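You operate a simulated robot arm through the tools that you are given. There is no shell and no other tool. Be economical: measure what you need, move in short steps, check, and stop when the job is done.

Carry out the task below with a simulated robot arm. There is one attempt and no reset: what you move stays moved.

Task
Give the orange cup 3 strokes of starter and stir it in.
Fine: park the pipe before stirring; stir with the purple-handled stick, back in its holder after; leave the other cups; the cup stays on its plate.
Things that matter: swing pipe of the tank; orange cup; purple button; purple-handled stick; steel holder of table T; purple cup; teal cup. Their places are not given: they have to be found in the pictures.

It is judged by the outcome, as a careful person would: the job done as asked, and still so three seconds after it is handed in. It fails if anything else is knocked over, pushed out of place, dropped, spilled or broken.

Robot
A 6-joint arm with a two-finger parallel gripper, fixed in place. Base frame: the origin is at the foot of the arm, x ahead of it, y to its left, z up; the work surface is at about z = 864. Readings come in mm, degrees, newtons and seconds.
With the tool pointing down near the work surface it reaches from about 240 to 640 mm from the base axis. Its first joint turns from -66.0 to 66.0 degrees. Payload 2.7 kg.
The tool frame sits at the grasp point between the pads (the TCP): z along the fingers, y along the line on which they close. The tips reach 23 mm beyond it. Largest opening 94 mm; finger width 38, thickness 10; the body of the gripper, 54 by 96 mm, starts 39 mm behind the TCP.
Orientation is that of the tool frame in the base frame, as a unit quaternion [w, x, y, z]. With the fingers straight down and closing along the base's y, the tool's x points along the base's -x, its y along +y and its z along -z.

Tools
- The arm moves only by the tool step_arm. Its arguments are lists of equal length, an entry for each row: "fingers": the finger opening in m, from 0 to 0.094; "linear": the shift along the base's x, y, z in m, a list of three; "delta_rot": the turn, a rotation vector about the base's x, y, z in degrees, a list of three. In form: {"fingers": [fingers, ...], "linear": [[x, y, z], ...], "delta_rot": [[wx, wy, wz], ...]}. A call has 1 to 20 rows; each row is the pose to reach, as a shift and turn from the pose commanded when the call began. A row lasts 0.2 s, in which the tool goes at most 50 mm and 8.6 degrees; a call with a longer step from one row to the next is refused whole, and so is a gripper value outside its range. Where a pose cannot be reached the arm comes as near as it can. A force on the tool above 40 N (or 10 N above the force at the start of the call, whichever is more), or a blocked arm, ends the call early, and 0.2 s more pass. Each finger travels about 45 mm/s and halts on what it meets, pressing with about 21 N; the grip force reading is that of the motor and also rises with nothing between the fingers. The clock runs only during rows and for 0.2 s after the last one: add rows that repeat a pose to give the fingers time. The reply holds the time, the measured pose of the TCP, the force on the tool along the base axes, the opening and the grip force, in the units named above and with some noise.
- Cameras (640 x 400 px; columns grow to the right, rows downward): "scene" is fixed at [84, -435.2, 1413.2]; the picture's right is [0.72, -0.69, 0.00], its down [-0.33, -0.34, -0.88] and it looks along [0.61, 0.64, -0.47] (base axes); focal length 299 px, centre (320, 200). "wrist" rides on the gripper at [-39, 0, -44] in the tool frame; the picture's right is [0.00, -1.00, 0.00], its down [0.97, 0.00, -0.24] and it looks along [0.24, 0.00, 0.97] (tool axes); focal length 218 px, centre (320, 200).
- camera(camera): a new picture of that camera. It takes no simulated time.
- measure_at(camera, pixels): for up to 12 pixels [column, row] of the newest picture of that camera ("zoom" is the newest enlarged one), the place [x, y, z] in the base frame of the surface seen there, good to about 2 mm. It takes no simulated time.
- enlarge(camera, box): a new picture of the part [left, top, right, bottom] of that camera's present view, enlarged. It takes no simulated time.
- close_job(): hands the job in; it is judged then, once.

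Work in short steps. Measure before you move; look again where a grasp or a placing could have gone wrong, and mend it. You have 80 turns and 46 pictures in all, those below and enlarged ones among them. Open the gripper and draw the arm clear of the work before you hand the job in, unless the task says otherwise; then end with one line.

The tools are called after "Emit:" by a JSON object that holds its "name" and its "arguments". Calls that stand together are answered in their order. step_arm: Moves the arm, as the interface text tells. Its arguments: {"type":"object","properties":{"fingers":{"type":"array","items":{"type":"number"}},"linear":{"type":"array","items":{"type":"array","items":{"type":"number"}}},"delta_rot":{"type":"array","items":{"type":"array","items":{"type":"number"}}}},"required":["fingers","linear","delta_rot"]} The other tools are called the same way: camera (camera) takes a picture; measure_at (camera, pixels) gives the place of the surface under pixels of a picture; enlarge (camera, box) takes an enlarged picture of a part of a camera's view; close_job () hands the job in.

At the start:

```text
time: 0.0
tool_pos: [355.6, -40.5, 1280.1]
ee_rot: [0.0, 0.0, 1.0, -0.001]
wrist_force: [0.2, 0.5, 1.1]
width: 93.7
grasp_force: 0.0
```

scene: 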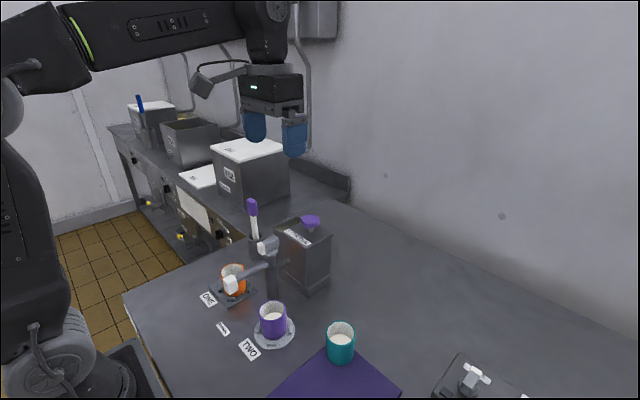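
wrist: 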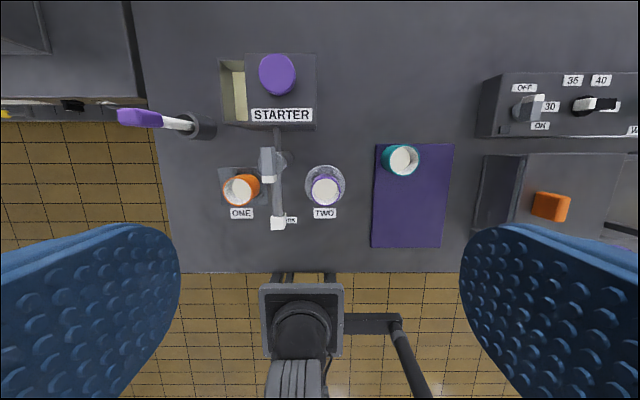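

The wrist view shows the STARTER tank with its purple button at (277,73), the pipe pivot near (275,165), the orange cup at (241,188) and the stick at (150,119). I'll enlarge both views for detail.

Emit:
{"name": "enlarge", "arguments": {"camera": "wrist", "box": [100, 40, 360, 240]}}

Emit:
{"name": "enlarge", "arguments": {"camera": "scene", "box": [180, 180, 380, 380]}}

```text
2.00 times, centred on (230, 140) of wrist
```

zoom: 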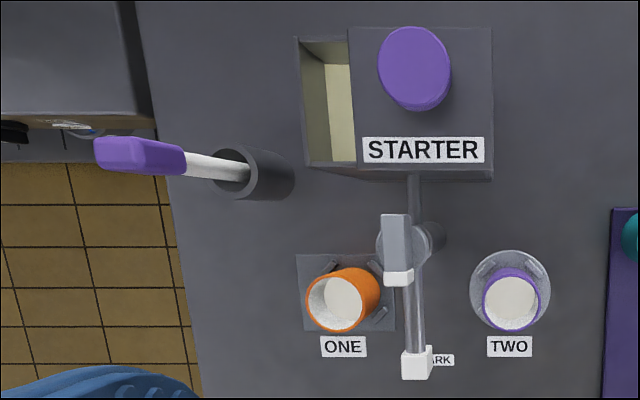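

```text
2.00 times, centred on (280, 280) of scene
```

zoom: 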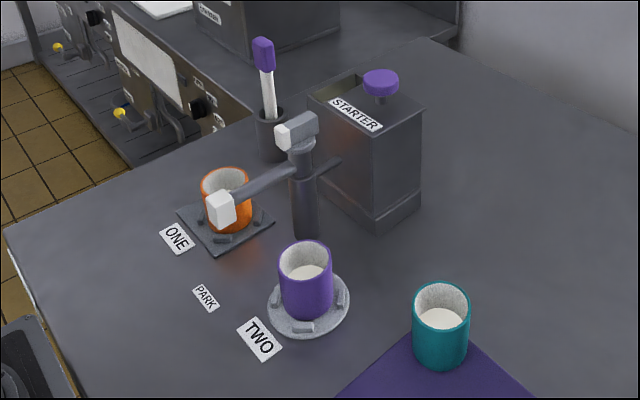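

The pipe is parked over PARK, between ONE and TWO. I'll measure the key parts in both views.

Emit:
{"name": "measure_at", "arguments": {"camera": "zoom", "pixels": [[381, 82], [220, 210], [280, 135], [308, 125], [300, 150], [260, 183], [228, 172], [262, 55], [268, 115], [305, 215], [304, 247], [440, 290]]}}

Emit:
{"name": "measure_at", "arguments": {"camera": "wrist", "pixels": [[277, 73], [278, 223], [268, 180], [267, 155], [278, 200], [240, 190], [283, 160], [325, 190], [200, 125], [130, 117], [290, 220], [241, 212]]}}

```text
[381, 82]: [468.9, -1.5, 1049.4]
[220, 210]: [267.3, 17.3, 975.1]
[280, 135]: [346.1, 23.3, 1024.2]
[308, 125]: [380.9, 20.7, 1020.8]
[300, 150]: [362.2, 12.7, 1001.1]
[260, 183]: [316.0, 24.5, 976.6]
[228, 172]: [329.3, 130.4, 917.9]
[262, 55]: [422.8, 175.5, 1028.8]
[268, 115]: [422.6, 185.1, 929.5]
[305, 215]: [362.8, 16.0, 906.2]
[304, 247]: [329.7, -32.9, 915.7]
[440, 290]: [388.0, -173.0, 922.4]
```

```text
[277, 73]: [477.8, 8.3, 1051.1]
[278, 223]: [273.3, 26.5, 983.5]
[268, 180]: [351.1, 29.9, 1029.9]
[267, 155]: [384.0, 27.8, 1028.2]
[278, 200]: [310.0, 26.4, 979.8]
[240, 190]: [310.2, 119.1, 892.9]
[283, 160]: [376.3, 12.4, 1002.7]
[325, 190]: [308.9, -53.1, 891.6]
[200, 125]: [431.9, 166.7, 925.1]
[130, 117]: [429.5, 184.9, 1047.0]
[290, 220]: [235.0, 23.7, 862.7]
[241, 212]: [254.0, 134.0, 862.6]
```

The post axis is near (370,27), the pipe runs towards -x at z≈977 and the spout is near (270,26). I'll move above the pipe near the spout, partly closing the fingers into a fork, and look again.

Emit:
{"name": "step_arm", "arguments": {"fingers": [0.08, 0.07, 0.06, 0.05, 0.05, 0.05, 0.05], "linear": [[-0.014, 0.013, -0.034], [-0.028, 0.026, -0.068], [-0.042, 0.039, -0.102], [-0.056, 0.052, -0.136], [-0.07, 0.066, -0.17], [-0.07, 0.066, -0.2], [-0.07, 0.066, -0.2]], "delta_rot": [[0, 0, 0], [0, 0, 0], [0, 0, 0], [0, 0, 0], [0, 0, 0], [0, 0, 0], [0, 0, 0]]}}

Emit:
{"name": "camera", "arguments": {"camera": "wrist"}}

Emit:
{"name": "camera", "arguments": {"camera": "scene"}}

```text
time: 1.6
tool_pos: [285.8, 26.1, 1078.6]
ee_rot: [0.001, 0.0, 1.0, -0.001]
wrist_force: [-1.1, 0.1, -0.3]
width: 50.3
grasp_force: 0.0
```

```text
41 pictures are left
```

wrist: 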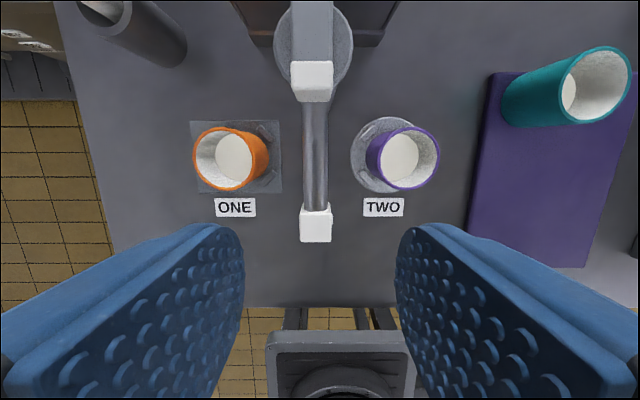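

```text
40 pictures are left
```

scene: 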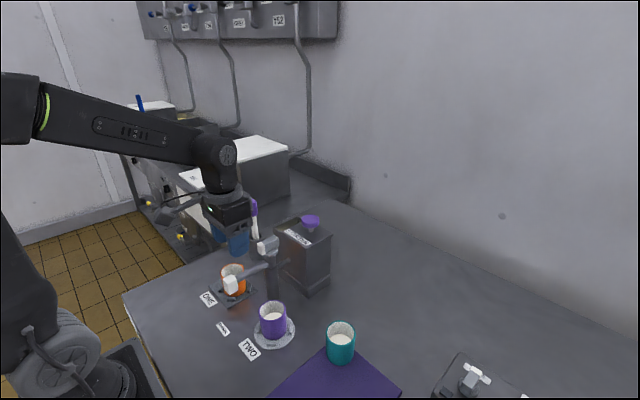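

The pipe sits centred between the fingers. I'll measure the pipe edges, post and orange cup rim for the swing geometry.

Emit:
{"name": "measure_at", "arguments": {"camera": "wrist", "pixels": [[316, 226], [304, 212], [329, 212], [306, 160], [323, 160], [316, 85], [279, 45], [350, 45], [196, 155], [266, 160], [232, 130], [228, 189]]}}

Emit:
{"name": "measure_at", "arguments": {"camera": "wrist", "pixels": [[235, 158], [400, 130], [372, 155], [436, 160], [408, 188], [314, 30], [314, 3], [192, 123], [281, 190], [405, 155]]}}

```text
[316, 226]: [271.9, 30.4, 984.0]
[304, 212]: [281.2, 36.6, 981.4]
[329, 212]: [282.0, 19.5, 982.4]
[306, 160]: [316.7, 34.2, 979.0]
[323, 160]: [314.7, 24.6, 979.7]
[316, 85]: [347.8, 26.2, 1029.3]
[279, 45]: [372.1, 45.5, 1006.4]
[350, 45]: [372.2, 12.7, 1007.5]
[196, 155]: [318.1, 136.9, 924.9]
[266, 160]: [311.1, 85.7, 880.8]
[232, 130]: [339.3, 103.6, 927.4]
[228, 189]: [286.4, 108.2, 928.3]
```

```text
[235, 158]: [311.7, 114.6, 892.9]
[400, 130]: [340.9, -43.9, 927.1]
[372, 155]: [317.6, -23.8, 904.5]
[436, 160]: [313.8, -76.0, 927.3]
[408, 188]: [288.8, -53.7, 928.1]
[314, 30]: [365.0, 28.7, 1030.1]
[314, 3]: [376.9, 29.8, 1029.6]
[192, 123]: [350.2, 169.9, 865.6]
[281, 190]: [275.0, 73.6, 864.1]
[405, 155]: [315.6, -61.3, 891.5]
```

The post axis is about (372,29) and the spout radius is 100. The orange cup's centre is about (313,110), so the swing is about 54° towards +y. I'll lower the fork around the pipe end.

Emit:
{"name": "step_arm", "arguments": {"fingers": [0.05, 0.05, 0.05, 0.05, 0.032, 0.032, 0.032], "linear": [[-0.006, 0.003, -0.02], [-0.006, 0.003, -0.05], [-0.006, 0.003, -0.075], [-0.006, 0.003, -0.094], [-0.006, 0.003, -0.094], [-0.006, 0.003, -0.094], [-0.006, 0.003, -0.094]], "delta_rot": [[0, 0, 0], [0, 0, 0], [0, 0, 0], [0, 0, 0], [0, 0, 0], [0, 0, 0], [0, 0, 0]]}}

Emit:
{"name": "camera", "arguments": {"camera": "scene"}}

```text
time: 3.2
tool_pos: [280.1, 29.3, 986.9]
ee_rot: [0.0, 0.0, 1.0, -0.001]
wrist_force: [0.5, -1.0, -0.1]
width: 31.9
grasp_force: 0.0
```

```text
39 pictures are left
```

scene: 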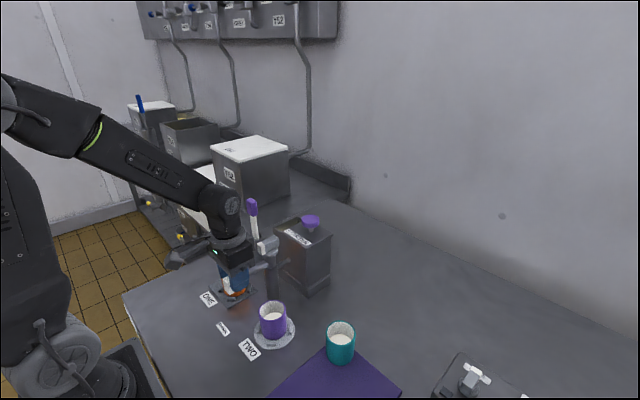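

The fork straddles the pipe with no contact force. I'll swing it 24° about the post first to see how it responds.

Emit:
{"name": "step_arm", "arguments": {"fingers": [0.032, 0.032, 0.032, 0.032, 0.032, 0.032], "linear": [[0.0002, 0.0064, 0], [0.0009, 0.0128, 0], [0.002, 0.0191, 0], [0.0036, 0.0254, 0], [0.0056, 0.0315, 0], [0.008, 0.0374, 0]], "delta_rot": [[0, 0, -4], [0, 0, -8], [0, 0, -12], [0, 0, -16], [0, 0, -20], [0, 0, -24]]}}

Emit:
{"name": "camera", "arguments": {"camera": "wrist"}}

```text
time: 4.6
tool_pos: [288.8, 65.9, 986.3]
ee_rot: [-0.001, 0.208, 0.978, 0.0]
wrist_force: [0.4, -0.3, -0.2]
width: 32.2
grasp_force: 0.0
```

```text
38 pictures are left
```

wrist: 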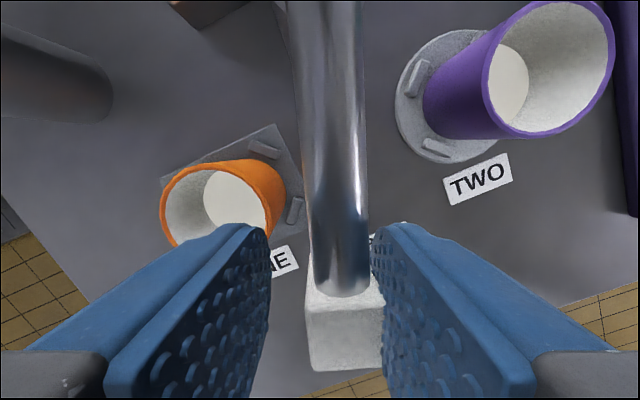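

The pipe is moving with the fork. I'll continue to about 57°, allowing for a lag of about 3° behind the pushing finger.

Emit:
{"name": "step_arm", "arguments": {"fingers": [0.032, 0.032, 0.032, 0.032, 0.032, 0.032, 0.032, 0.032], "linear": [[0.0028, 0.0058, 0], [0.006, 0.0114, 0], [0.0096, 0.0167, 0], [0.0135, 0.0217, 0], [0.0178, 0.0265, 0], [0.0224, 0.031, 0], [0.0286, 0.0361, 0], [0.0339, 0.0398, 0]], "delta_rot": [[0, 0, -4], [0, 0, -8], [0, 0, -12], [0, 0, -16], [0, 0, -20], [0, 0, -24], [0, 0, -29], [0, 0, -33]]}}

Emit:
{"name": "camera", "arguments": {"camera": "wrist"}}

Emit:
{"name": "enlarge", "arguments": {"camera": "scene", "box": [180, 200, 340, 340]}}

```text
time: 6.4
tool_pos: [322.3, 106.3, 984.4]
ee_rot: [-0.001, 0.477, 0.879, 0.0]
wrist_force: [0.1, 0.2, 0.6]
width: 31.8
grasp_force: 0.1
```

```text
37 pictures are left
```

wrist: 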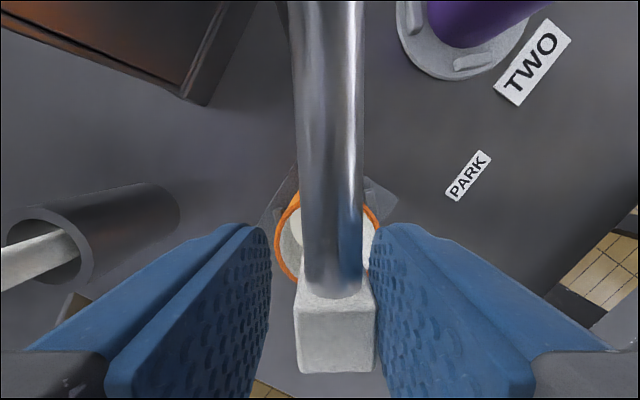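

```text
2.86 times, centred on (260, 270) of scene
```

zoom: 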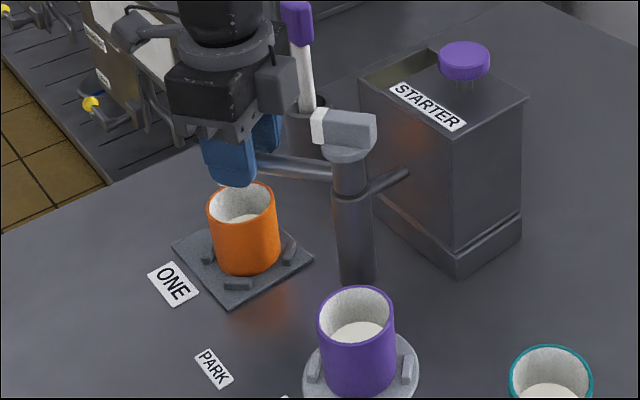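

The spout now appears to be over the orange cup. I'll lift straight off and check.

Emit:
{"name": "step_arm", "arguments": {"fingers": [0.036, 0.036, 0.036, 0.036, 0.036], "linear": [[0, 0, 0.02], [0, 0, 0.05], [0, 0, 0.09], [0, 0, 0.13], [0, 0, 0.13]], "delta_rot": [[0, 0, 0], [0, 0, 0], [0, 0, 0], [0, 0, 0], [0, 0, 0]]}}

Emit:
{"name": "camera", "arguments": {"camera": "wrist"}}

```text
time: 7.6
tool_pos: [321.2, 107.3, 1116.3]
ee_rot: [0.001, 0.477, 0.879, -0.002]
wrist_force: [-0.5, 0.0, 0.0]
width: 36.3
grasp_force: 0.0
```

```text
35 pictures are left
```

wrist: 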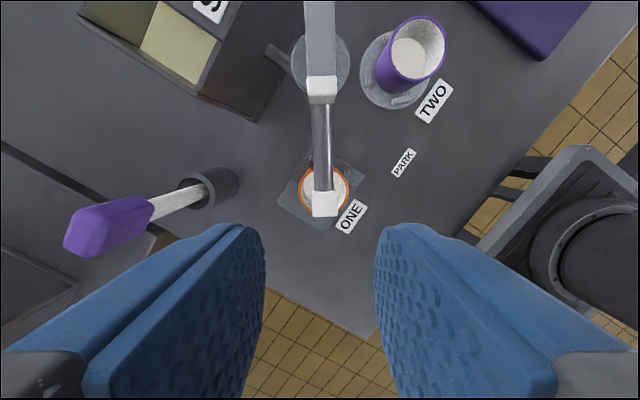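

Emit:
{"name": "measure_at", "arguments": {"camera": "wrist", "pixels": [[325, 206], [316, 195], [334, 195], [301, 188], [348, 188], [320, 40], [322, 150]]}}

```text
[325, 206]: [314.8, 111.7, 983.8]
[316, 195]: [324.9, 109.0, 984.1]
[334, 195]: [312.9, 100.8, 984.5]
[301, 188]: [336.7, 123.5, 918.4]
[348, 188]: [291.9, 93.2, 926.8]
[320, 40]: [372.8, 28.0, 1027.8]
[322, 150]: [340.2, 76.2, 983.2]
```

The spout is centred over the orange cup: (314.5,110) against (313,110). I'll close the fingers, turn back and move above the purple button.

Emit:
{"name": "step_arm", "arguments": {"fingers": [0.03, 0.02, 0.01, 0.0, 0.0, 0.0, 0.0, 0.0], "linear": [[0.02, -0.012, 0.01], [0.04, -0.025, 0.02], [0.065, -0.042, 0.02], [0.09, -0.058, 0.02], [0.115, -0.074, 0.02], [0.14, -0.09, 0.02], [0.155, -0.1, 0.02], [0.155, -0.1, 0.02]], "delta_rot": [[0, 0, 8], [0, 0, 16], [0, 0, 24], [0, 0, 32], [0, 0, 40], [0, 0, 48], [0, 0, 56], [0, 0, 57]]}}

Emit:
{"name": "camera", "arguments": {"camera": "wrist"}}

Emit:
{"name": "enlarge", "arguments": {"camera": "scene", "box": [200, 180, 360, 320]}}

```text
time: 9.4
tool_pos: [476.2, 5.2, 1136.4]
ee_rot: [0.0, -0.001, 1.0, -0.002]
wrist_force: [0.6, -0.4, 0.1]
width: 0.1
grasp_force: 20.9
```

```text
34 pictures are left
```

wrist: 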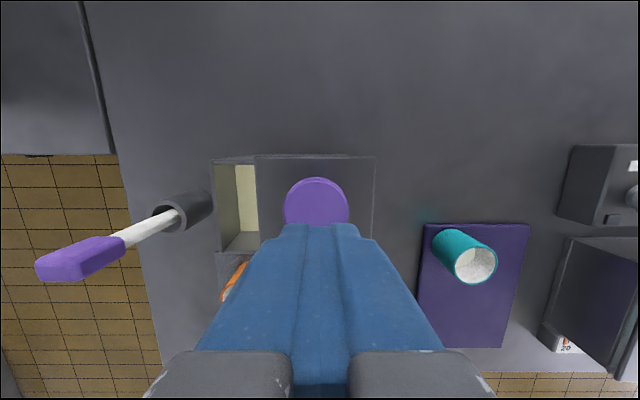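

```text
2.86 times, centred on (280, 250) of scene
```

zoom: 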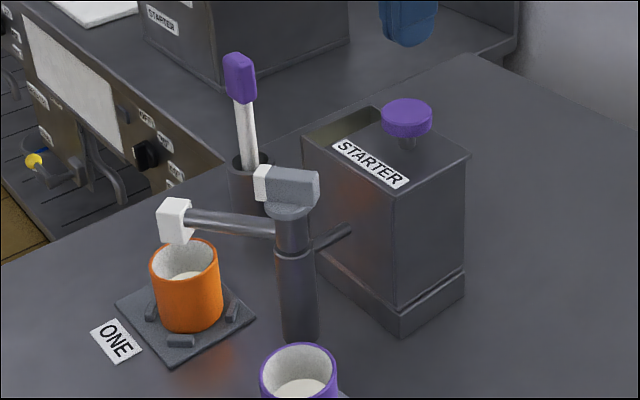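

I'll measure the button's edges and the stick now that both are in clear view.

Emit:
{"name": "measure_at", "arguments": {"camera": "wrist", "pixels": [[288, 205], [346, 205], [317, 181], [317, 218], [265, 190], [45, 262], [115, 250], [80, 245], [160, 225], [182, 192]]}}

Emit:
{"name": "measure_at", "arguments": {"camera": "zoom", "pixels": [[406, 104], [384, 112], [430, 112], [406, 118], [406, 143], [420, 150], [238, 58], [240, 95], [246, 140], [250, 165], [233, 163], [268, 165]]}}

```text
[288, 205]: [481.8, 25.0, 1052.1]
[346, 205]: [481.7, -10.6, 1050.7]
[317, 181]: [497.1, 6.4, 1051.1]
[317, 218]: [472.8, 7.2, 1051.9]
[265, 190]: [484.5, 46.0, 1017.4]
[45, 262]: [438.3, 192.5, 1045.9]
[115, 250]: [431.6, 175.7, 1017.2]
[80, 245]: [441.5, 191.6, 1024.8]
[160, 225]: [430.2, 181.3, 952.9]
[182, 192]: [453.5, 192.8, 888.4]
```

```text
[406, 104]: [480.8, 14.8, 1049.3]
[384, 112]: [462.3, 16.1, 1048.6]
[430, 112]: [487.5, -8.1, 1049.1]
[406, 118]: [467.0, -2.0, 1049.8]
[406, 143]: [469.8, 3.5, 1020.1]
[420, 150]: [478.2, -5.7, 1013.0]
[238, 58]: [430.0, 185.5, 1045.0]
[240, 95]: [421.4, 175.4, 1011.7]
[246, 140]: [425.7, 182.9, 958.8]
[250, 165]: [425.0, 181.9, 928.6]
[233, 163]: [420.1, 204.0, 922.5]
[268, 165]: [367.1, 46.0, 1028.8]
```

The button centre is about (478,7), its top is at z 1051 and the tank top is at 1017. I'll descend with the closed fingertips and press slowly for the first stroke.

Emit:
{"name": "step_arm", "arguments": {"fingers": [0, 0, 0, 0, 0, 0, 0, 0, 0, 0, 0, 0], "linear": [[0.001, 0.001, -0.03], [0.001, 0.001, -0.055], [0.001, 0.001, -0.06], [0.001, 0.001, -0.063], [0.001, 0.001, -0.065], [0.001, 0.001, -0.067], [0.001, 0.001, -0.069], [0.001, 0.001, -0.071], [0.001, 0.001, -0.073], [0.001, 0.001, -0.075], [0.001, 0.001, -0.077], [0.001, 0.001, -0.079]], "delta_rot": [[0, 0, 0], [0, 0, 0], [0, 0, 0], [0, 0, 0], [0, 0, 0], [0, 0, 0], [0, 0, 0], [0, 0, 0], [0, 0, 0], [0, 0, 0], [0, 0, 0], [0, 0, 0]]}}

Emit:
{"name": "enlarge", "arguments": {"camera": "scene", "box": [200, 180, 360, 320]}}

```text
time: 12.0
tool_pos: [477.7, 6.2, 1058.1]
ee_rot: [0.001, 0.0, 1.0, 0.0]
wrist_force: [2.0, 0.5, 5.1]
width: 0.0
grasp_force: 21.3
```

```text
2.86 times, centred on (280, 250) of scene
```

zoom: 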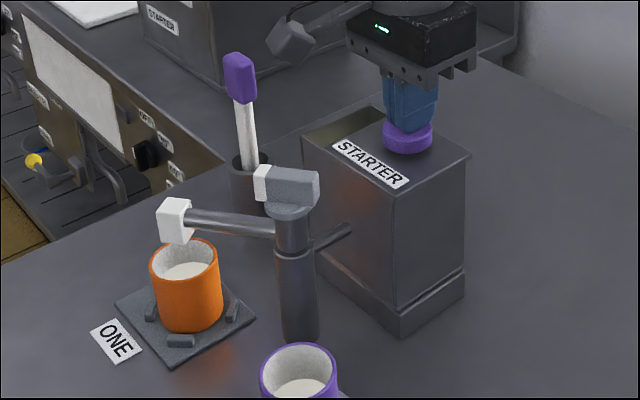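

The button has gone down about 16 mm at 5 N and the cup level looks slightly higher. I'll press gently towards the end stop to make the stroke complete.

Emit:
{"name": "step_arm", "arguments": {"fingers": [0, 0, 0, 0], "linear": [[0, 0, -0.001], [0, 0, -0.002], [0, 0, -0.003], [0, 0, -0.003]], "delta_rot": [[0, 0, 0], [0, 0, 0], [0, 0, 0], [0, 0, 0]]}}

Emit:
{"name": "enlarge", "arguments": {"camera": "scene", "box": [200, 220, 280, 290]}}

```text
time: 13.0
tool_pos: [477.8, 6.1, 1054.3]
ee_rot: [0.001, 0.0, 1.0, -0.001]
wrist_force: [-9.4, -2.6, 24.0]
width: 0.0
grasp_force: 20.7
```

```text
5.71 times, centred on (240, 255) of scene
```

zoom: 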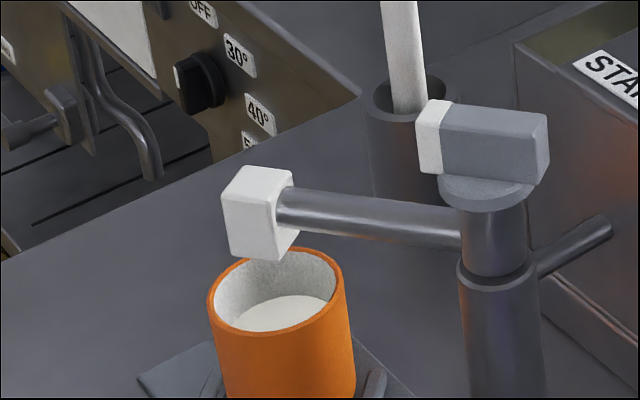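

The end stop is reached at z≈1055 (24 N), so stroke 1 is done. I'll raise fully and check that the button comes back up.

Emit:
{"name": "step_arm", "arguments": {"fingers": [0, 0, 0, 0, 0, 0, 0], "linear": [[0, 0, 0.006], [0, 0, 0.014], [0, 0, 0.022], [0, 0, 0.03], [0, 0, 0.035], [0, 0, 0.035], [0, 0, 0.035]], "delta_rot": [[0, 0, 0], [0, 0, 0], [0, 0, 0], [0, 0, 0], [0, 0, 0], [0, 0, 0], [0, 0, 0]]}}

Emit:
{"name": "enlarge", "arguments": {"camera": "scene", "box": [200, 180, 360, 320]}}

```text
time: 14.6
tool_pos: [478.5, 7.1, 1088.8]
ee_rot: [0.002, -0.001, 1.0, -0.002]
wrist_force: [-0.5, -0.4, -0.6]
width: 0.0
grasp_force: 20.9
```

```text
2.86 times, centred on (280, 250) of scene
```

zoom: 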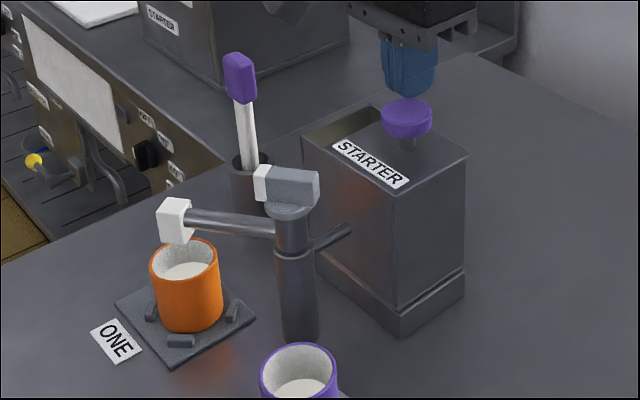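

The button is back up. I'll do stroke 2 as a full press, hold and release.

Emit:
{"name": "step_arm", "arguments": {"fingers": [0, 0, 0, 0, 0, 0, 0, 0, 0, 0, 0, 0, 0, 0, 0, 0], "linear": [[0, 0, -0.01], [0, 0, -0.015], [0, 0, -0.019], [0, 0, -0.023], [0, 0, -0.027], [0, 0, -0.03], [0, 0, -0.032], [0, 0, -0.0338], [0, 0, -0.0338], [0, 0, -0.0338], [0, 0, -0.028], [0, 0, -0.02], [0, 0, -0.01], [0, 0, 0], [0, 0, 0], [0, 0, 0]], "delta_rot": [[0, 0, 0], [0, 0, 0], [0, 0, 0], [0, 0, 0], [0, 0, 0], [0, 0, 0], [0, 0, 0], [0, 0, 0], [0, 0, 0], [0, 0, 0], [0, 0, 0], [0, 0, 0], [0, 0, 0], [0, 0, 0], [0, 0, 0], [0, 0, 0]]}}

Emit:
{"name": "enlarge", "arguments": {"camera": "scene", "box": [200, 180, 360, 320]}}

```text
time: 18.0
tool_pos: [476.6, 5.7, 1089.4]
ee_rot: [0.0, 0.001, 1.0, -0.001]
wrist_force: [-0.2, -0.3, 0.3]
width: 0.0
grasp_force: 21.1
```

```text
2.86 times, centred on (280, 250) of scene
```

zoom: 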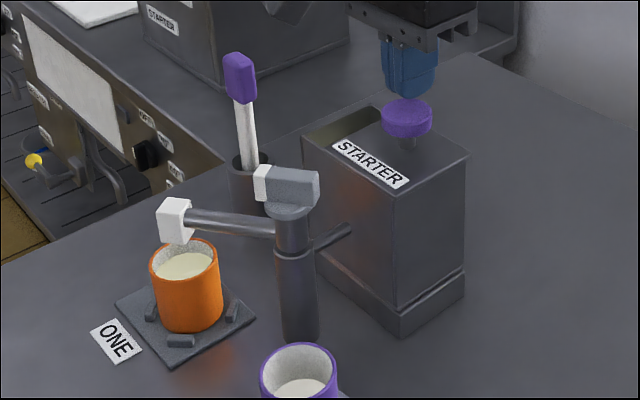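

The level rose again. I'll measure it, then do stroke 3.

Emit:
{"name": "measure_at", "arguments": {"camera": "zoom", "pixels": [[180, 268], [190, 272], [406, 104]]}}

Emit:
{"name": "step_arm", "arguments": {"fingers": [0, 0, 0, 0, 0, 0, 0, 0, 0, 0, 0, 0, 0, 0, 0, 0], "linear": [[0, 0, -0.01], [0, 0, -0.015], [0, 0, -0.019], [0, 0, -0.023], [0, 0, -0.027], [0, 0, -0.03], [0, 0, -0.032], [0, 0, -0.0338], [0, 0, -0.0338], [0, 0, -0.0338], [0, 0, -0.028], [0, 0, -0.02], [0, 0, -0.01], [0, 0, 0], [0, 0, 0.02], [0, 0, 0.05]], "delta_rot": [[0, 0, 0], [0, 0, 0], [0, 0, 0], [0, 0, 0], [0, 0, 0], [0, 0, 0], [0, 0, 0], [0, 0, 0], [0, 0, 0], [0, 0, 0], [0, 0, 0], [0, 0, 0], [0, 0, 0], [0, 0, 0], [0, 0, 0], [0, 0, 0]]}}

Emit:
{"name": "enlarge", "arguments": {"camera": "scene", "box": [200, 180, 360, 320]}}

```text
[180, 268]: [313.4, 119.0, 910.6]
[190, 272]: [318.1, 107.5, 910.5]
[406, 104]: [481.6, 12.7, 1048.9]
```

```text
time: 21.4
tool_pos: [477.4, 5.2, 1140.2]
ee_rot: [-0.001, 0.0, 1.0, -0.001]
wrist_force: [-0.5, 0.2, 0.0]
width: 0.0
grasp_force: 20.9
```

```text
2.86 times, centred on (280, 250) of scene
```

zoom: 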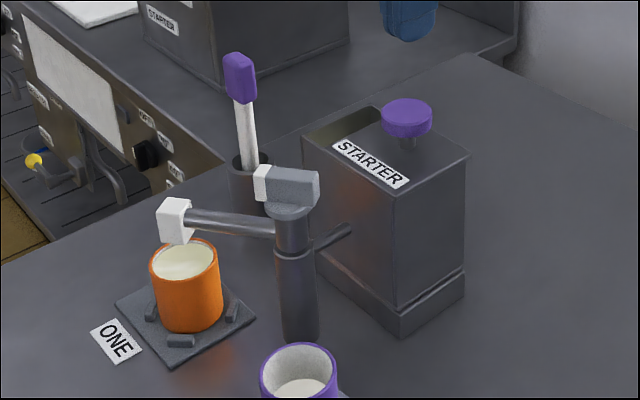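

Emit:
{"name": "measure_at", "arguments": {"camera": "zoom", "pixels": [[176, 262], [188, 265]]}}

```text
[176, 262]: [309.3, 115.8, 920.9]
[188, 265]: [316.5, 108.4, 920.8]
```

Levels went from 893 to 910.5 after two strokes and 921 after three, with the rim at 928, so all three are in. I'll go back over the pipe with an open fork to park it.

Emit:
{"name": "step_arm", "arguments": {"fingers": [0.0, 0.01, 0.02, 0.03, 0.04, 0.05, 0.05, 0.05], "linear": [[-0.015, 0.007, 0], [-0.04, 0.022, 0], [-0.065, 0.037, 0], [-0.09, 0.053, 0], [-0.115, 0.069, 0], [-0.14, 0.085, -0.01], [-0.1585, 0.0972, -0.023], [-0.1585, 0.0972, -0.043]], "delta_rot": [[0, 0, -8], [0, 0, -16], [0, 0, -24], [0, 0, -32], [0, 0, -40], [0, 0, -48], [0, 0, -55], [0, 0, -55]]}}

Emit:
{"name": "camera", "arguments": {"camera": "wrist"}}

```text
time: 23.2
tool_pos: [319.8, 103.1, 1097.7]
ee_rot: [0.001, 0.462, 0.887, 0.001]
wrist_force: [0.7, 0.1, 0.3]
width: 50.1
grasp_force: 0.0
```

```text
27 pictures are left
```

wrist: 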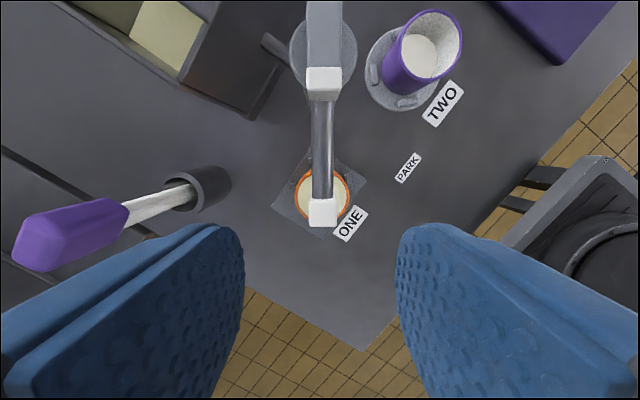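

The fork is aligned with the pipe, whose tip is at (323,210). I'll descend to z≈986 and narrow the fork.

Emit:
{"name": "step_arm", "arguments": {"fingers": [0.05, 0.05, 0.05, 0.04, 0.028, 0.028, 0.028], "linear": [[0, 0, -0.04], [0, 0, -0.08], [0, 0, -0.111], [0, 0, -0.111], [0, 0, -0.111], [0, 0, -0.111], [0, 0, -0.111]], "delta_rot": [[0, 0, 0], [0, 0, 0], [0, 0, 0], [0, 0, 0], [0, 0, 0], [0, 0, 0], [0, 0, 0]]}}

Emit:
{"name": "camera", "arguments": {"camera": "wrist"}}

```text
time: 24.8
tool_pos: [318.6, 102.7, 987.8]
ee_rot: [0.0, 0.462, 0.887, -0.001]
wrist_force: [0.2, -0.5, 0.4]
width: 28.1
grasp_force: 0.1
```

```text
26 pictures are left
```

wrist: 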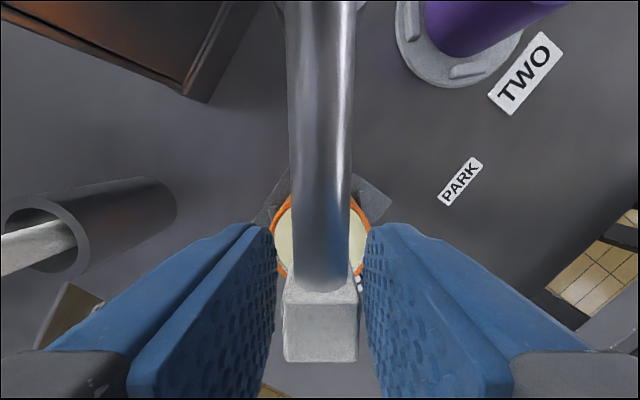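

I'll swing the pipe back to the PARK direction, overshooting slightly to take up the fork slack.

Emit:
{"name": "step_arm", "arguments": {"fingers": [0.028, 0.028, 0.028, 0.028, 0.028, 0.028, 0.028, 0.028, 0.028, 0.028, 0.028, 0.028, 0.028, 0.028, 0.028, 0.028], "linear": [[-0.0046, -0.0034, 0], [-0.0088, -0.007, 0], [-0.0134, -0.0116, 0], [-0.0177, -0.0163, 0], [-0.0217, -0.0213, 0], [-0.0252, -0.0266, 0], [-0.0284, -0.0322, 0], [-0.0312, -0.038, 0], [-0.0336, -0.0439, 0], [-0.0356, -0.05, 0], [-0.0372, -0.0563, 0], [-0.0383, -0.0626, 0], [-0.039, -0.069, 0], [-0.0392, -0.0754, 0], [-0.0391, -0.0794, 0], [-0.0391, -0.0794, 0]], "delta_rot": [[0, 0, 3.5], [0, 0, 7], [0, 0, 11], [0, 0, 15], [0, 0, 19], [0, 0, 23], [0, 0, 27], [0, 0, 31], [0, 0, 35], [0, 0, 39], [0, 0, 43], [0, 0, 47], [0, 0, 51], [0, 0, 55], [0, 0, 57.5], [0, 0, 57.5]]}}

Emit:
{"name": "step_arm", "arguments": {"fingers": [0.036, 0.036, 0.036, 0.036, 0.036, 0.036], "linear": [[0, 0, 0], [0, 0, 0.03], [0, 0, 0.07], [0, 0, 0.11], [0, 0, 0.14], [0, 0, 0.14]], "delta_rot": [[0, 0, 0], [0, 0, 0], [0, 0, 0], [0, 0, 0], [0, 0, 0], [0, 0, 0]]}}

Emit:
{"name": "camera", "arguments": {"camera": "wrist"}}

```text
time: 28.2
tool_pos: [280.5, 24.1, 985.8]
ee_rot: [-0.001, -0.022, 1.0, -0.001]
wrist_force: [0.0, -0.3, -0.1]
width: 28.5
grasp_force: 0.8
```

```text
time: 29.6
tool_pos: [281.0, 24.0, 1124.9]
ee_rot: [0.001, -0.022, 1.0, -0.001]
wrist_force: [-0.1, 0.6, -0.6]
width: 36.0
grasp_force: 0.1
```

```text
25 pictures are left
```

wrist: 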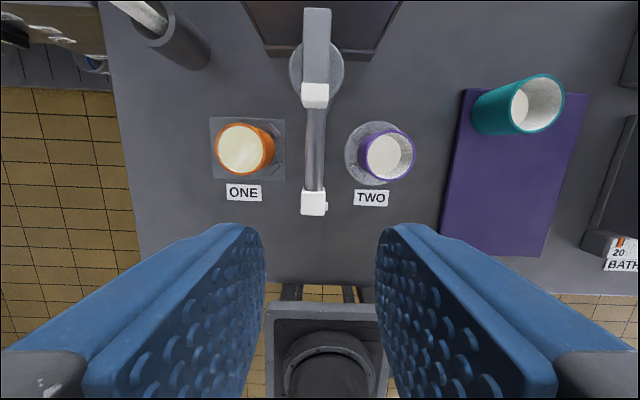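

Emit:
{"name": "measure_at", "arguments": {"camera": "wrist", "pixels": [[304, 195], [323, 195], [307, 150], [322, 150], [217, 150], [243, 124], [243, 174], [243, 150], [153, 30], [208, 55]]}}

Emit:
{"name": "enlarge", "arguments": {"camera": "scene", "box": [200, 180, 320, 280]}}

```text
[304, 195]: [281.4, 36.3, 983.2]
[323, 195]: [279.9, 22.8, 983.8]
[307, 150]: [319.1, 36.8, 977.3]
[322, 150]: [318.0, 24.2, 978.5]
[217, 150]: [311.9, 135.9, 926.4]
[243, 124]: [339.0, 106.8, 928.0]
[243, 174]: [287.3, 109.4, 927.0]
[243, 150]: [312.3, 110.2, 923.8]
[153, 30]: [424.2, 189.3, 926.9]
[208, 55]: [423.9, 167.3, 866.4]
```

```text
4.00 times, centred on (260, 230) of scene
```

zoom: 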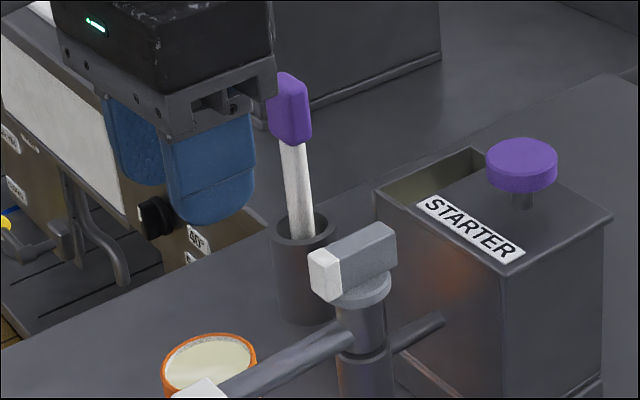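

The pipe is parked (y≈29.5) and the cup is untouched, with little freeboard, so I'll stir gently. Next I'll move above the purple-handled stick to view it from overhead.

Emit:
{"name": "step_arm", "arguments": {"fingers": [0.045, 0.055, 0.06, 0.07, 0.07, 0.07, 0.07], "linear": [[0.02, 0.02, 0.03], [0.045, 0.048, 0.054], [0.072, 0.076, 0.054], [0.099, 0.104, 0.054], [0.125, 0.132, 0.054], [0.148, 0.16, 0.054], [0.148, 0.16, 0.054]], "delta_rot": [[0, 0, -2.5], [0, 0, -2.5], [0, 0, -2.5], [0, 0, -2.5], [0, 0, -2.5], [0, 0, -2.5], [0, 0, -2.5]]}}

Emit:
{"name": "camera", "arguments": {"camera": "wrist"}}

Emit:
{"name": "enlarge", "arguments": {"camera": "scene", "box": [220, 180, 290, 270]}}

```text
time: 31.2
tool_pos: [425.7, 184.6, 1180.7]
ee_rot: [0.0, 0.0, 1.0, -0.001]
wrist_force: [0.1, -0.6, -0.8]
width: 69.9
grasp_force: 0.0
```

```text
23 pictures are left
```

wrist: 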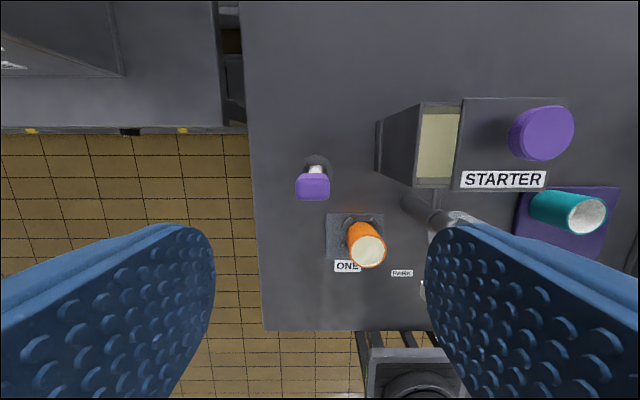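

```text
4.44 times, centred on (255, 225) of scene
```

zoom: 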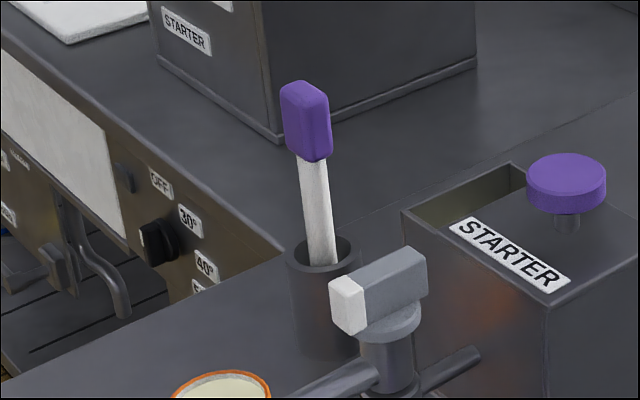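

From overhead the handle is at (312,187) and the holder mouth at (316,165). I'll measure handle extents, shaft and holder.

Emit:
{"name": "measure_at", "arguments": {"camera": "wrist", "pixels": [[298, 187], [327, 187], [312, 179], [312, 196], [312, 187], [316, 170], [308, 161], [326, 161], [317, 156]]}}

Emit:
{"name": "measure_at", "arguments": {"camera": "zoom", "pixels": [[300, 88], [285, 95], [323, 98], [296, 140], [322, 155], [305, 125], [308, 170], [320, 255], [290, 250], [345, 262], [320, 272], [320, 340]]}}

```text
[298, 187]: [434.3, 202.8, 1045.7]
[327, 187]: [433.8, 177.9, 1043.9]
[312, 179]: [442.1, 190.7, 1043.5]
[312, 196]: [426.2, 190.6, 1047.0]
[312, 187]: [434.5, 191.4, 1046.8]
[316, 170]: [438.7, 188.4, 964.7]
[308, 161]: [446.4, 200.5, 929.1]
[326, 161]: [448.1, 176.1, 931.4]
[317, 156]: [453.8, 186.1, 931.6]
```

```text
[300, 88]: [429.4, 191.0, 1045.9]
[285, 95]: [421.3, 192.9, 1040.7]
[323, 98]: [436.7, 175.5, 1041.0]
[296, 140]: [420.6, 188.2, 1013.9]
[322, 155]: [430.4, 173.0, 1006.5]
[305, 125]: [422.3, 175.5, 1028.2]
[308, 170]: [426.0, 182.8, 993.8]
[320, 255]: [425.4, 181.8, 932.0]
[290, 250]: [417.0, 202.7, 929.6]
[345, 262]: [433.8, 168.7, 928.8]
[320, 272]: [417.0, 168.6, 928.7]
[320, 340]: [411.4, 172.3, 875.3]
```

The handle is centred at about (433,190), 28 mm wide in y, z 1006–1046, and stands upright in the holder at about (432,187). I'll descend around the handle to z≈1026 and then close.

Emit:
{"name": "step_arm", "arguments": {"fingers": [0.07, 0.07, 0.07, 0.07, 0.07, 0.07], "linear": [[0.005, 0.0055, -0.03], [0.005, 0.0055, -0.06], [0.005, 0.0055, -0.09], [0.005, 0.0055, -0.12], [0.005, 0.0055, -0.152], [0.005, 0.0055, -0.152]], "delta_rot": [[0, 0, 0], [0, 0, 0], [0, 0, 0], [0, 0, 0], [0, 0, 0], [0, 0, 0]]}}

Emit:
{"name": "camera", "arguments": {"camera": "wrist"}}

Emit:
{"name": "enlarge", "arguments": {"camera": "scene", "box": [200, 160, 310, 280]}}

```text
time: 32.6
tool_pos: [434.4, 190.9, 1025.5]
ee_rot: [0.0, 0.0, 1.0, 0.0]
wrist_force: [-0.7, 0.4, 0.2]
width: 70.2
grasp_force: 0.1
```

```text
21 pictures are left
```

wrist: 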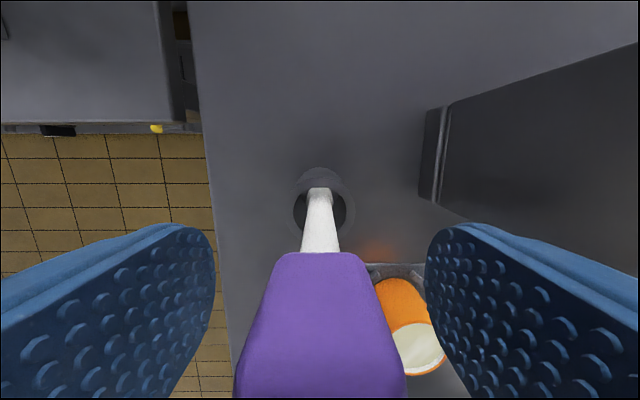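

```text
3.33 times, centred on (255, 220) of scene
```

zoom: 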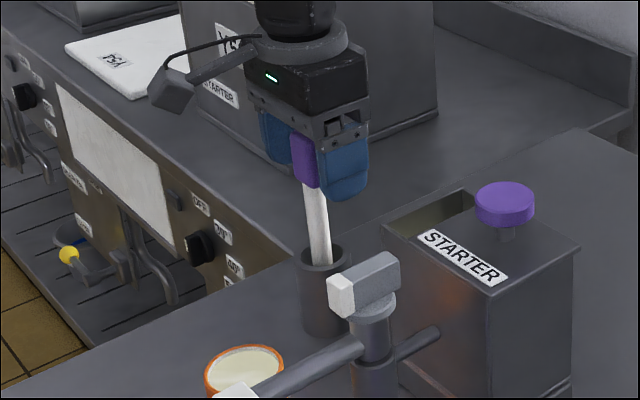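

The handle sits between the fingers. I'll measure where the shaft enters the holder, for the return, and close the grip.

Emit:
{"name": "measure_at", "arguments": {"camera": "wrist", "pixels": [[320, 192], [320, 225], [296, 200], [350, 200], [320, 172], [300, 240], [345, 240]]}}

Emit:
{"name": "step_arm", "arguments": {"fingers": [0.055, 0.04, 0.03, 0.02, 0.02, 0.02], "linear": [[0, 0, 0], [0, 0, 0], [0, 0, 0], [0, 0, 0], [0, 0, 0], [0, 0, 0]], "delta_rot": [[0, 0, 0], [0, 0, 0], [0, 0, 0], [0, 0, 0], [0, 0, 0], [0, 0, 0]]}}

```text
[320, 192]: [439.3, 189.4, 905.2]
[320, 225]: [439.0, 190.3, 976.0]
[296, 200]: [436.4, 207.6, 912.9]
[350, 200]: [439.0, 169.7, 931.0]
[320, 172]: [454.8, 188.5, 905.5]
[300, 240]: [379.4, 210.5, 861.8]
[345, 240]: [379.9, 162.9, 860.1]
```

```text
time: 34.0
tool_pos: [434.5, 190.4, 1025.9]
ee_rot: [0.0, 0.0, 1.0, -0.001]
wrist_force: [-0.2, 0.6, -0.1]
width: 29.4
grasp_force: 20.6
```

The handle is gripped at 29.4 mm. I'll lift it straight up out of the holder by 110 mm and look.

Emit:
{"name": "step_arm", "arguments": {"fingers": [0.02, 0.02, 0.02, 0.02, 0.02, 0.02, 0.02], "linear": [[0, 0, 0.01], [0, 0, 0.03], [0, 0, 0.05], [0, 0, 0.07], [0, 0, 0.09], [0, 0, 0.11], [0, 0, 0.11]], "delta_rot": [[0, 0, 0], [0, 0, 0], [0, 0, 0], [0, 0, 0], [0, 0, 0], [0, 0, 0], [0, 0, 0]]}}

Emit:
{"name": "enlarge", "arguments": {"camera": "scene", "box": [190, 140, 310, 280]}}

Emit:
{"name": "camera", "arguments": {"camera": "wrist"}}

```text
time: 35.6
tool_pos: [434.3, 190.6, 1137.9]
ee_rot: [0.001, 0.0, 1.0, 0.0]
wrist_force: [0.5, -0.3, -0.4]
width: 29.7
grasp_force: 21.2
```

```text
2.86 times, centred on (250, 210) of scene
```

zoom: 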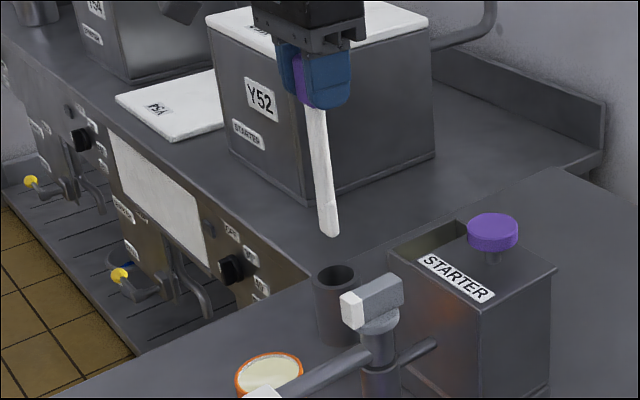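

```text
18 pictures are left
```

wrist: 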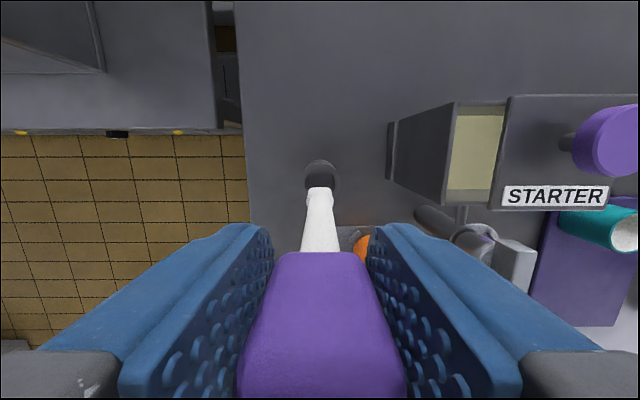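

Lifted clean. I'll find the tip position from the scene zoom around (330,232) and re-check the cup.

Emit:
{"name": "measure_at", "arguments": {"camera": "zoom", "pixels": [[329, 228], [333, 233], [325, 205], [316, 130], [312, 275], [335, 290], [356, 275], [335, 266], [268, 370], [270, 353]]}}

Emit:
{"name": "measure_at", "arguments": {"camera": "wrist", "pixels": [[319, 189], [319, 200], [319, 240]]}}

```text
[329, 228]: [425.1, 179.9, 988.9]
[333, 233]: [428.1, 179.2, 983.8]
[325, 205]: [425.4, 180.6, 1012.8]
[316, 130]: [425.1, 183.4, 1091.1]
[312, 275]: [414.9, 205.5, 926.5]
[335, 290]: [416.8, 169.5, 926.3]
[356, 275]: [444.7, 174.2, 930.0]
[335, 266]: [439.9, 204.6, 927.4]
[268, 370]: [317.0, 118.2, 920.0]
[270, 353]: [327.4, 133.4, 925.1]
```

```text
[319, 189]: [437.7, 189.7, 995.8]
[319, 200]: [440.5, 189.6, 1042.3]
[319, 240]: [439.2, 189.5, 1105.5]
```

The tip is about 154 mm below the TCP, and the shaft is within 2 mm of the TCP axis. I'll move over the centre of the orange cup at the same height.

Emit:
{"name": "step_arm", "arguments": {"fingers": [0.02, 0.02, 0.02, 0.02, 0.02, 0.02], "linear": [[-0.02, -0.013, 0], [-0.05, -0.033, 0], [-0.08, -0.053, 0], [-0.105, -0.069, 0], [-0.119, -0.0785, 0], [-0.119, -0.0785, 0]], "delta_rot": [[0, 0, 0], [0, 0, 0], [0, 0, 0], [0, 0, 0], [0, 0, 0], [0, 0, 0]]}}

Emit:
{"name": "enlarge", "arguments": {"camera": "scene", "box": [170, 170, 310, 310]}}

Emit:
{"name": "camera", "arguments": {"camera": "wrist"}}

```text
time: 37.0
tool_pos: [313.0, 110.6, 1137.6]
ee_rot: [0.001, -0.001, 1.0, -0.001]
wrist_force: [0.9, 0.5, 0.1]
width: 29.5
grasp_force: 21.1
```

```text
2.86 times, centred on (240, 240) of scene
```

zoom: 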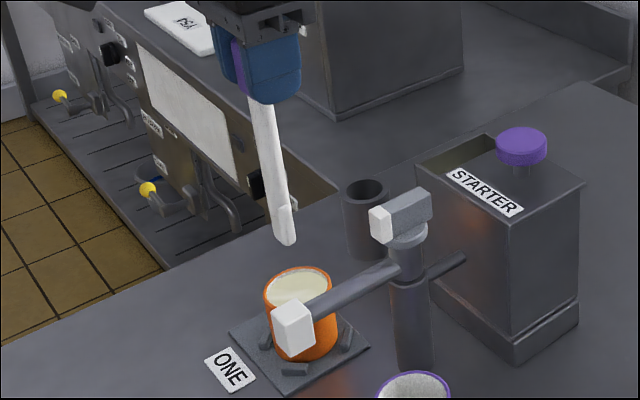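

```text
16 pictures are left
```

wrist: 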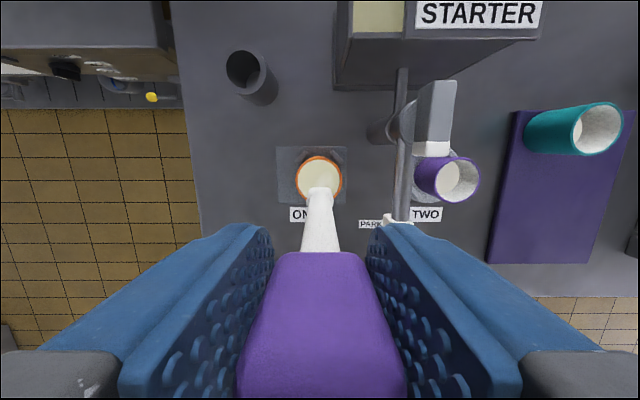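

I'll check the tip position against the cup rim before lowering.

Emit:
{"name": "measure_at", "arguments": {"camera": "zoom", "pixels": [[276, 235], [290, 240], [284, 222], [280, 190], [298, 269], [266, 290], [300, 285]]}}

Emit:
{"name": "measure_at", "arguments": {"camera": "wrist", "pixels": [[312, 190], [328, 190], [319, 189], [297, 180], [342, 180], [318, 158]]}}

```text
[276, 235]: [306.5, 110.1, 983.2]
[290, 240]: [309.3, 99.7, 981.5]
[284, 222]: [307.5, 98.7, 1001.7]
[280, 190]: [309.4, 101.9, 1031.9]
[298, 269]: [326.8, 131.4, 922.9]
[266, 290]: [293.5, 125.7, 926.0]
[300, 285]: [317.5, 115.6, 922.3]
```

```text
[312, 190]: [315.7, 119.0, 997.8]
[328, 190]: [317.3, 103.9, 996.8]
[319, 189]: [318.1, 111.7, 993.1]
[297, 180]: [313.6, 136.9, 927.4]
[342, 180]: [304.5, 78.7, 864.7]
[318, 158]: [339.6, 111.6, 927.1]
```

The tip is centred at about (312,109.5) over the cup at (313,110.5), and its paddle is about 20 mm wide in y. I'll lower slowly into the liquid, to tip z≈887.

Emit:
{"name": "step_arm", "arguments": {"fingers": [0.02, 0.02, 0.02, 0.02, 0.02, 0.02, 0.02, 0.02, 0.02, 0.02, 0.02], "linear": [[0.001, 0.001, -0.02], [0.001, 0.001, -0.04], [0.001, 0.001, -0.05], [0.001, 0.001, -0.056], [0.001, 0.001, -0.062], [0.001, 0.001, -0.068], [0.001, 0.001, -0.074], [0.001, 0.001, -0.08], [0.001, 0.001, -0.086], [0.001, 0.001, -0.092], [0.001, 0.001, -0.095]], "delta_rot": [[0, 0, 0], [0, 0, 0], [0, 0, 0], [0, 0, 0], [0, 0, 0], [0, 0, 0], [0, 0, 0], [0, 0, 0], [0, 0, 0], [0, 0, 0], [0, 0, 0]]}}

Emit:
{"name": "enlarge", "arguments": {"camera": "scene", "box": [190, 200, 290, 310]}}

```text
time: 39.4
tool_pos: [315.1, 112.6, 1041.8]
ee_rot: [0.0, 0.0, 1.0, -0.001]
wrist_force: [-0.2, -1.0, -0.4]
width: 29.7
grasp_force: 20.9
```

```text
3.64 times, centred on (240, 255) of scene
```

zoom: 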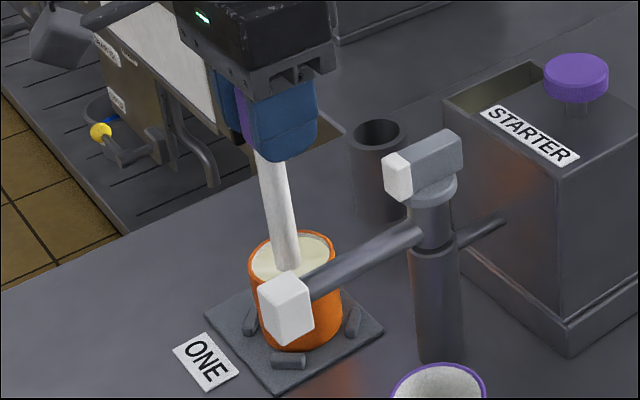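

The paddle is in the liquid with no contact force. I'll stir gently in two circles of 8 mm radius.

Emit:
{"name": "step_arm", "arguments": {"fingers": [0.02, 0.02, 0.02, 0.02, 0.02, 0.02, 0.02, 0.02, 0.02, 0.02, 0.02, 0.02, 0.02, 0.02, 0.02, 0.02, 0.02, 0.02, 0.02, 0.02], "linear": [[0.004, 0, 0], [0.008, 0, 0], [0.0061, 0.0051, 0], [0.0014, 0.0079, 0], [-0.004, 0.0069, 0], [-0.0075, 0.0027, 0], [-0.0075, -0.0027, 0], [-0.004, -0.0069, 0], [0.0014, -0.0079, 0], [0.0061, -0.0051, 0], [0.008, 0, 0], [0.0061, 0.0051, 0], [0.0014, 0.0079, 0], [-0.004, 0.0069, 0], [-0.0075, 0.0027, 0], [-0.0075, -0.0027, 0], [-0.004, -0.0069, 0], [0.0014, -0.0079, 0], [0.0061, -0.0051, 0], [0.008, 0, 0]], "delta_rot": [[0, 0, 0], [0, 0, 0], [0, 0, 0], [0, 0, 0], [0, 0, 0], [0, 0, 0], [0, 0, 0], [0, 0, 0], [0, 0, 0], [0, 0, 0], [0, 0, 0], [0, 0, 0], [0, 0, 0], [0, 0, 0], [0, 0, 0], [0, 0, 0], [0, 0, 0], [0, 0, 0], [0, 0, 0], [0, 0, 0]]}}

Emit:
{"name": "enlarge", "arguments": {"camera": "scene", "box": [190, 200, 290, 310]}}

```text
time: 43.6
tool_pos: [323.5, 113.6, 1041.9]
ee_rot: [0.0, -0.001, 1.0, -0.001]
wrist_force: [0.1, 0.8, 0.1]
width: 29.6
grasp_force: 20.7
```

```text
3.64 times, centred on (240, 255) of scene
```

zoom: 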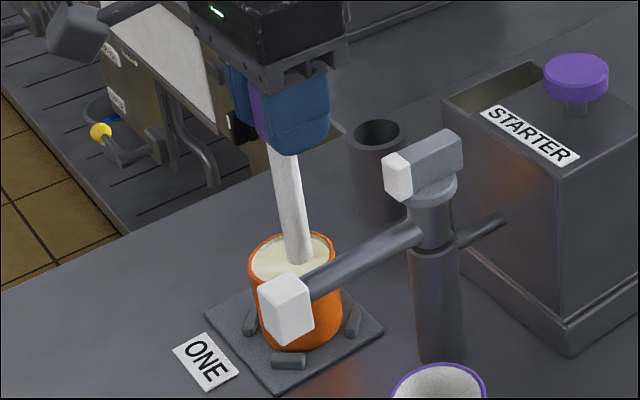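

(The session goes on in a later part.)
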